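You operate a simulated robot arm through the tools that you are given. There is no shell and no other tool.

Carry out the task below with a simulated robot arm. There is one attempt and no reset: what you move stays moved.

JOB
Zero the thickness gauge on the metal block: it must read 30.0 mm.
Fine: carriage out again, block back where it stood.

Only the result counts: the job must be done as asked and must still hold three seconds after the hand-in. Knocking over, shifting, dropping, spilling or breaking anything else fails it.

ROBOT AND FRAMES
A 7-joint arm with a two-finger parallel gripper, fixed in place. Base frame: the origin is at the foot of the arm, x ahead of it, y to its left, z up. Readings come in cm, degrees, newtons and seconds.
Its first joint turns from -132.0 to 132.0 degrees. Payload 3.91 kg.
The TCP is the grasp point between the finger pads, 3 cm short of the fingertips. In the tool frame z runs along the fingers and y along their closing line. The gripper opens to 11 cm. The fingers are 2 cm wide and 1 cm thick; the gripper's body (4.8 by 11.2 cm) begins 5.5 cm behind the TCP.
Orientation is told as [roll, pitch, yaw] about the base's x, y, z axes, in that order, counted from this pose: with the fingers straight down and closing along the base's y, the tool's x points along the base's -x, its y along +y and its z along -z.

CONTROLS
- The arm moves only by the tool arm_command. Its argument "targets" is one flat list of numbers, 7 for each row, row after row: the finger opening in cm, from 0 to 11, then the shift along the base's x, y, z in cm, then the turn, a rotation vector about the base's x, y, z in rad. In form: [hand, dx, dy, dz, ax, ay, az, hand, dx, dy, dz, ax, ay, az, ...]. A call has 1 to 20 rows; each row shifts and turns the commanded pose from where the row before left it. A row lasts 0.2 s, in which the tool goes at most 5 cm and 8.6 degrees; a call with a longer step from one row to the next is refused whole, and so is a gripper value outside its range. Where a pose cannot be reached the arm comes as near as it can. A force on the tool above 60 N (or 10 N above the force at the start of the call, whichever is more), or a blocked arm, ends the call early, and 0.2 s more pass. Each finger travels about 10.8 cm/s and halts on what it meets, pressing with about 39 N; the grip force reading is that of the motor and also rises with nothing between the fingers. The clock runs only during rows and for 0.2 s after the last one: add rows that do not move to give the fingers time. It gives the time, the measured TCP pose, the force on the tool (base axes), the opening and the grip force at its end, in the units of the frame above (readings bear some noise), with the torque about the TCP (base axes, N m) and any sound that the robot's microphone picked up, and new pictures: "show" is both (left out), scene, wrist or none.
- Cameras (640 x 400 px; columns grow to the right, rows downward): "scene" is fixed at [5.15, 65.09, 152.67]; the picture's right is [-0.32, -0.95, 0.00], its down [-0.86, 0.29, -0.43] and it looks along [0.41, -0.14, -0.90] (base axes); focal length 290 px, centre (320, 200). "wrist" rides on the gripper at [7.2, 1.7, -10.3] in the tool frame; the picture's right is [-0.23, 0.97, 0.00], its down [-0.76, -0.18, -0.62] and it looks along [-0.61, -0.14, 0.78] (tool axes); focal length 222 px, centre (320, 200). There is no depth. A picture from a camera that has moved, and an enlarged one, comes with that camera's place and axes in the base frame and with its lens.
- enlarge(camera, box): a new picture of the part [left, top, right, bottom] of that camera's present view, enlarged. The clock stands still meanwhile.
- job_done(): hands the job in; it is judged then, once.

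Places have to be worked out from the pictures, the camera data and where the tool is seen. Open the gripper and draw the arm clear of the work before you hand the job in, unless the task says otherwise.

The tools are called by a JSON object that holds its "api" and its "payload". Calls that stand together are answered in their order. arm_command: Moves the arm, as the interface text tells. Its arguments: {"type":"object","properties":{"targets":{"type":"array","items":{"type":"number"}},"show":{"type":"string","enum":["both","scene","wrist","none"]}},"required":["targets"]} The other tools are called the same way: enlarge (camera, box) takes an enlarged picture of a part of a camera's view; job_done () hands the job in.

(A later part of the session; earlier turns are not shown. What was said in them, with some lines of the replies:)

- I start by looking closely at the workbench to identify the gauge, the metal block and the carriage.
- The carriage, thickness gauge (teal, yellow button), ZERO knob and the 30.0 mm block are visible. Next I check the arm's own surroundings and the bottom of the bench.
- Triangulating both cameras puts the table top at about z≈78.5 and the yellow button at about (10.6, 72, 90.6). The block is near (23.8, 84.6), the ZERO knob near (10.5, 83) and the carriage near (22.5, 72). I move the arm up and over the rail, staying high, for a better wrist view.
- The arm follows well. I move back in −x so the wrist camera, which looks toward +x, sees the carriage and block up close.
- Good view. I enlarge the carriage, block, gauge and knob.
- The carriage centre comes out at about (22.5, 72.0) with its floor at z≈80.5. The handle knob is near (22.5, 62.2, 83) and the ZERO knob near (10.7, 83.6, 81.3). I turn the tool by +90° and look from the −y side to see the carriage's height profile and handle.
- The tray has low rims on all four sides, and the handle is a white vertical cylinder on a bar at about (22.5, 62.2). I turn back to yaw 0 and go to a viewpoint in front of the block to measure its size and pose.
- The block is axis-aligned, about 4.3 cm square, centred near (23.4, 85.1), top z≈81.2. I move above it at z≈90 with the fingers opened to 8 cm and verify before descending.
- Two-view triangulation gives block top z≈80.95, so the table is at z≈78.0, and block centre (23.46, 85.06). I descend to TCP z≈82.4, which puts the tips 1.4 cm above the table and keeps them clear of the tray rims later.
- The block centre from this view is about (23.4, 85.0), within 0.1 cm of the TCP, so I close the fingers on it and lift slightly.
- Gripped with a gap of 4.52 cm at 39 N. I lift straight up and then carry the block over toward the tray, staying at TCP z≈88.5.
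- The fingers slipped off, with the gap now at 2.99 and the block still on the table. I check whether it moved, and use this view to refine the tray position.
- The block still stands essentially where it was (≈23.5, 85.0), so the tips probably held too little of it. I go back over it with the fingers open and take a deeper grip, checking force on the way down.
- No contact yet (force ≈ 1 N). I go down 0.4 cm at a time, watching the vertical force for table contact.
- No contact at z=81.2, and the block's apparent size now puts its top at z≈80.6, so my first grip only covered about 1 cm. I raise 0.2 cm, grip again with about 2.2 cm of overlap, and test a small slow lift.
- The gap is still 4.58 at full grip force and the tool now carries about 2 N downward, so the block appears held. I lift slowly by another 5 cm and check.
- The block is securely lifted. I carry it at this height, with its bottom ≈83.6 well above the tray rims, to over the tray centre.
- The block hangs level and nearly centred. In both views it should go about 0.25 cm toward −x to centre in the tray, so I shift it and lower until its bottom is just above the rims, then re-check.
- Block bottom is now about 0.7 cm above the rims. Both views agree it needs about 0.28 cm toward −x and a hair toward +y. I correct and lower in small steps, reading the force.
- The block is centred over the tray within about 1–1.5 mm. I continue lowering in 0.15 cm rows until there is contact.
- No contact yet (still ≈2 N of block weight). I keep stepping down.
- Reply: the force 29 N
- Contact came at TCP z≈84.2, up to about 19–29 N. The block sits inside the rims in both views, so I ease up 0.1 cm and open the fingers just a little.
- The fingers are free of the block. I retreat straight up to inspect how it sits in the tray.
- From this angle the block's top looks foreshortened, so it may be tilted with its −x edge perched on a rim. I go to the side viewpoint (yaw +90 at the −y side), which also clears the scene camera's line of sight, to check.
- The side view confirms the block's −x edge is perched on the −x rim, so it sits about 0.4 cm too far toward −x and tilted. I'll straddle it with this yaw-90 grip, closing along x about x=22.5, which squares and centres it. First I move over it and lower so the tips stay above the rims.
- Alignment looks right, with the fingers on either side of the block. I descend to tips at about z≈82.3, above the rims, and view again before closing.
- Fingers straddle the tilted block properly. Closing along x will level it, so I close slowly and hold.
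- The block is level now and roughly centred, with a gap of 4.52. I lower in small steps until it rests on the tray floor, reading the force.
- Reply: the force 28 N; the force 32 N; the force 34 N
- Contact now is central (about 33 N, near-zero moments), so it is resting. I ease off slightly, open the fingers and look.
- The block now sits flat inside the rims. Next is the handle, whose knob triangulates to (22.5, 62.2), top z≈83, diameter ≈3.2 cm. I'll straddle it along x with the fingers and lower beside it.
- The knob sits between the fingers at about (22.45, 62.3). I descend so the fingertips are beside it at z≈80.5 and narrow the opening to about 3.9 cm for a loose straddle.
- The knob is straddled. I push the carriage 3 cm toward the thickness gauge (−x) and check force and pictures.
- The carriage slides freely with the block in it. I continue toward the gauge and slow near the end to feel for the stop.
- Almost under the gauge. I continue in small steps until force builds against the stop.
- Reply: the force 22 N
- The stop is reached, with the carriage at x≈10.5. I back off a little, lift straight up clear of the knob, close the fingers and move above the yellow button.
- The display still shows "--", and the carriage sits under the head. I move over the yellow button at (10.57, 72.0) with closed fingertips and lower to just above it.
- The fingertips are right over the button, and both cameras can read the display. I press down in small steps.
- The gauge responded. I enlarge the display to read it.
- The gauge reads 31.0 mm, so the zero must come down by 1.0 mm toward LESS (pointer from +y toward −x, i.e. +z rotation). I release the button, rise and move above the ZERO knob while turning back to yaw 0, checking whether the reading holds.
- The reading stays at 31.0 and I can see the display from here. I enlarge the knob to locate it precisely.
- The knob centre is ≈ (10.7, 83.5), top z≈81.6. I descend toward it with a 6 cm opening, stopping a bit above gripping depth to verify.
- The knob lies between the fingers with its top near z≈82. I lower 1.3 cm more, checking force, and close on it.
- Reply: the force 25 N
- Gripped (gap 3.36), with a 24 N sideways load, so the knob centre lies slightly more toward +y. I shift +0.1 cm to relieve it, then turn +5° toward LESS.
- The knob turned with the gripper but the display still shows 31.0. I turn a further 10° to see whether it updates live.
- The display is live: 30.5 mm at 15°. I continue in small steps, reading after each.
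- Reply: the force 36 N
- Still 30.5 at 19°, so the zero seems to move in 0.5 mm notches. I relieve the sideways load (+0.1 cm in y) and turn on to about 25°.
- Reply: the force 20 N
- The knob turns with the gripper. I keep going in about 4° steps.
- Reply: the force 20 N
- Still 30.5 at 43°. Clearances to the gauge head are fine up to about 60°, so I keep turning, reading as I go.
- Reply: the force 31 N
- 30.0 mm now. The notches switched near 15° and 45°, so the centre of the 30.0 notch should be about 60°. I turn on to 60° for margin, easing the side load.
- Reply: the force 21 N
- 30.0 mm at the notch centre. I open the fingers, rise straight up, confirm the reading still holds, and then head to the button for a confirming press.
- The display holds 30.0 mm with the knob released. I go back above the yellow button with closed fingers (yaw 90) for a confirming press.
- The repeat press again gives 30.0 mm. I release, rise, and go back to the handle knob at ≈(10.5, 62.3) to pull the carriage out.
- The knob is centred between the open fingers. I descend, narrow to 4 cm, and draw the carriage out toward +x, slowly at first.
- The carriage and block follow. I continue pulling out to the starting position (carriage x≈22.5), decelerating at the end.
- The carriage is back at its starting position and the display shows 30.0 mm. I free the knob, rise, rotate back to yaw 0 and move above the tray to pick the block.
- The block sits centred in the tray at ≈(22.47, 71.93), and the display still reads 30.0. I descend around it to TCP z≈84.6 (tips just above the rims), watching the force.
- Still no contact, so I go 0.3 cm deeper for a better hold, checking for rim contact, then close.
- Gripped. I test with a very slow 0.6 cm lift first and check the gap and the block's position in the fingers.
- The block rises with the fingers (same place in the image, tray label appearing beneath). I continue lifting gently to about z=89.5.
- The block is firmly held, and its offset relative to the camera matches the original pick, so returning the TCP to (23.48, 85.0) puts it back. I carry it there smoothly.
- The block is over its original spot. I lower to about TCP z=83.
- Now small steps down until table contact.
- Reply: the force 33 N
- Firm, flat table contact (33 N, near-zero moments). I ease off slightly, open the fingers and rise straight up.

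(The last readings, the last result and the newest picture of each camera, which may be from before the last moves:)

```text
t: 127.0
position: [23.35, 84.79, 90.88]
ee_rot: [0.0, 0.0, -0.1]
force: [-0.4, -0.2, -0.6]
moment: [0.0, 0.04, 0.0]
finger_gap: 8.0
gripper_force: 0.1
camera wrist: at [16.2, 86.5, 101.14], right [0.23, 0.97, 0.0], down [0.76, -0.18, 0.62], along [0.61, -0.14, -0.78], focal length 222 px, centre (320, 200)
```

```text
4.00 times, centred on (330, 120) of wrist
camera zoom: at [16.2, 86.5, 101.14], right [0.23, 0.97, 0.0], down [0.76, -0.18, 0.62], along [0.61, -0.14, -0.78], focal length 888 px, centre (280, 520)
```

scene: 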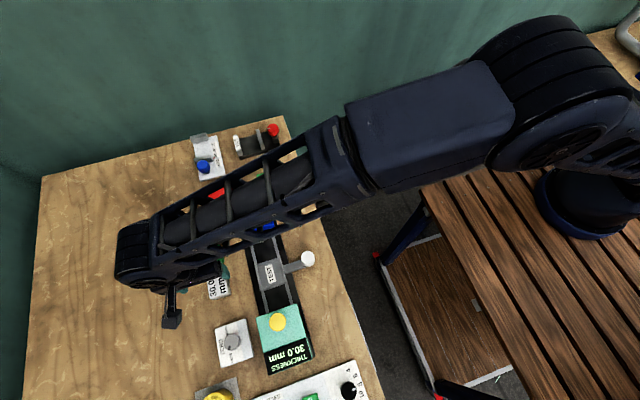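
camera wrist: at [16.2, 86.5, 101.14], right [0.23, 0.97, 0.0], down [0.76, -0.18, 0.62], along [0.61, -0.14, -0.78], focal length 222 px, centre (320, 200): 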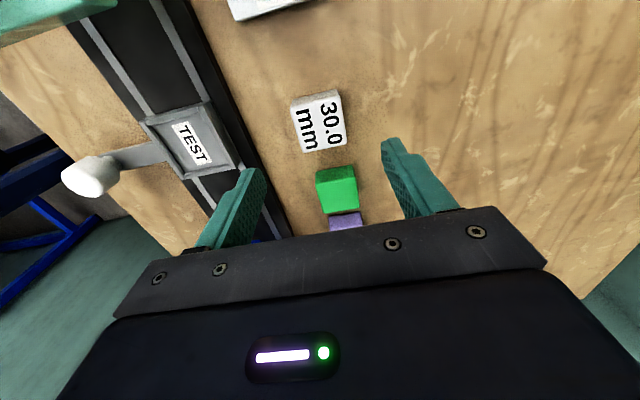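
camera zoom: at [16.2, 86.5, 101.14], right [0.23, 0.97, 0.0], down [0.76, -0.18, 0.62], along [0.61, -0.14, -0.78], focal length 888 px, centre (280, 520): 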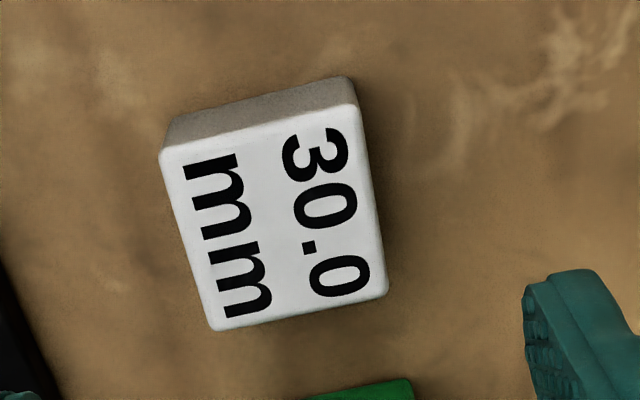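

The block looks essentially as it did originally from this pose. I raise the arm and retreat to near the start pose so the scene camera can check everything.

{"api": "arm_command", "payload": {"targets": [8, 0, 0, 2.5, 0, 0, 0, 8, 0, 0, 2.5, 0, 0, 0, 8, 0, -1, 2.5, 0, 0, 0, 8, 0.5, -2.5, 2.5, 0, 0, 0, 8, 0.8, -3, 2.5, 0, 0, 0, 8, 0.8, -3, 2.5, 0, 0, 0, 8, 0.8, -3, 2.5, 0, 0, 0, 8, 0.8, -3, 2.5, 0, 0, 0, 9, 0.8, -3, 2.0, 0, 0, 0, 10, 0.8, -3, 2.0, 0, 0, 0, 11, 0.8, -3, 1.5, 0, 0, 0, 11, 0.8, -3, 0, 0, 0, 0, 11, 0.8, -3, 0, 0, 0, 0, 11, 0.8, -3, 0, 0, 0, 0, 11, 0.5, -3, 0, 0, 0, 0, 11, 0, 0, 0, 0, 0, 0]}}

{"api": "enlarge", "payload": {"camera": "scene", "box": [195, 265, 325, 375]}}

{"api": "enlarge", "payload": {"camera": "scene", "box": [180, 180, 340, 280]}}

{"api": "enlarge", "payload": {"camera": "scene", "box": [180, 250, 260, 320]}}

```text
t: 130.4
position: [32.43, 48.33, 116.35]
ee_rot: [0.0, 0.0, -0.2]
force: [1.2, -0.6, -0.8]
moment: [-0.01, 0.02, 0.0]
finger_gap: 10.98
gripper_force: 0.1
camera wrist: at [25.24, 50.05, 126.63], right [0.23, 0.97, 0.0], down [0.76, -0.18, 0.62], along [0.61, -0.14, -0.78], focal length 222 px, centre (320, 200)
```

scene: 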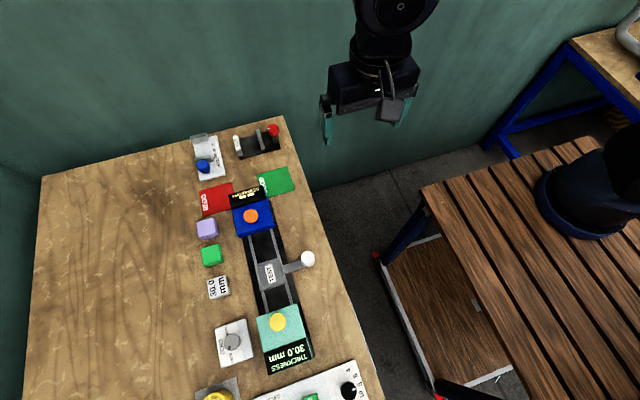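
wrist: 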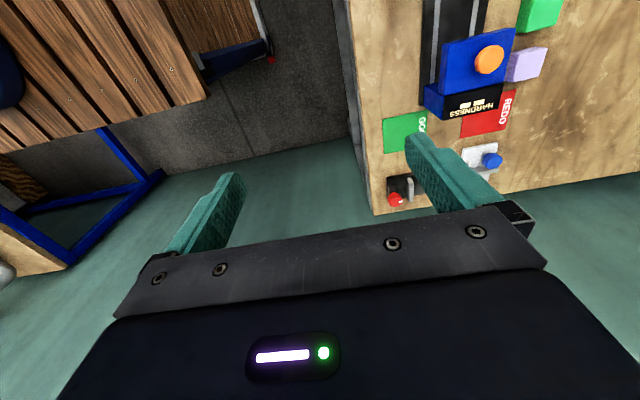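

```text
3.64 times, centred on (260, 320) of scene
camera zoom: at [5.15, 65.09, 152.67], right [-0.32, -0.95, 0.0], down [-0.86, 0.29, -0.43], along [0.41, -0.14, -0.9], focal length 1055 px, centre (538, -236)
```

zoom: 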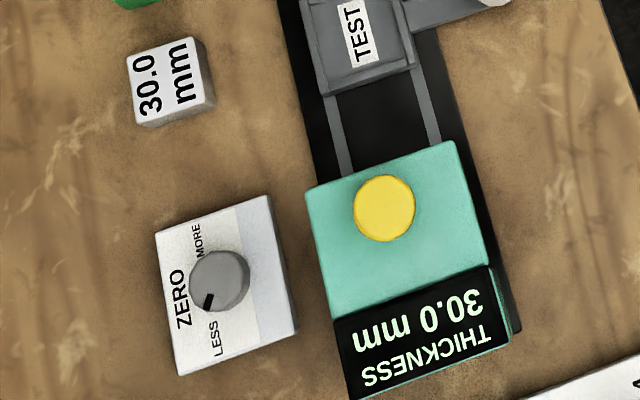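

```text
4.00 times, centred on (260, 230) of scene
camera zoom: at [5.15, 65.09, 152.67], right [-0.32, -0.95, 0.0], down [-0.86, 0.29, -0.43], along [0.41, -0.14, -0.9], focal length 1161 px, centre (560, 80)
```

zoom: 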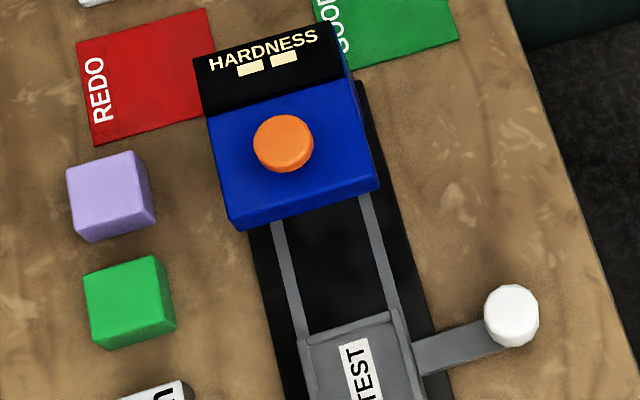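

```text
5.71 times, centred on (220, 285) of scene
camera zoom: at [5.15, 65.09, 152.67], right [-0.32, -0.95, 0.0], down [-0.86, 0.29, -0.43], along [0.41, -0.14, -0.9], focal length 1658 px, centre (891, -286)
```

zoom: 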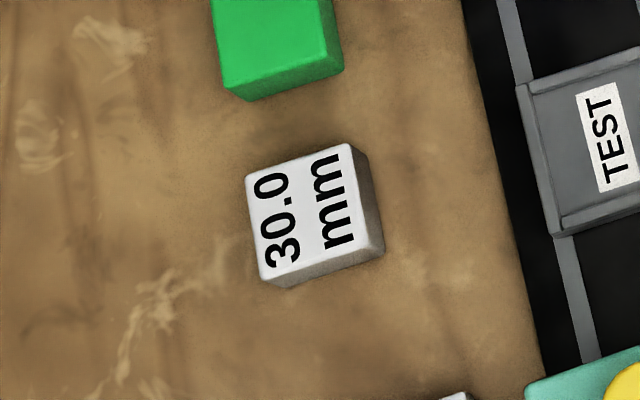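

All checks pass. The display reads 30.0 mm, the carriage is out at its starting position, and the block stands within about 0.2 cm of its original spot in the same orientation. Nothing else has moved, and the gripper is open and clear of the work, so I hand in.

{"api": "job_done", "payload": {}}

```text
The job is handed in.
```

The thickness gauge is zeroed on the metal block and reads 30.0 mm. I have handed the job in but have no verdict back.

- **Zeroing:** With the block under the gauge, the first reading was 31.0 mm. I turned the ZERO knob about 60° toward LESS until the display showed 30.0 mm. A second press of the yellow button also gave 30.0 mm, and the display still showed it at the end.
- **Carriage:** It is out again, at its starting position as far as the pictures show.
- **Block:** It stands within about 2 mm of where it stood, facing the same way.
- **Along the way:** My first grip slipped off the block at its spot on the bench. It also first came to rest tilted on the rim of the carriage tray, and I levelled it before measuring. It was not knocked over or dropped.
- **Everything else:** The pictures show nothing else shifted. The gripper is open and the arm is clear of the bench.
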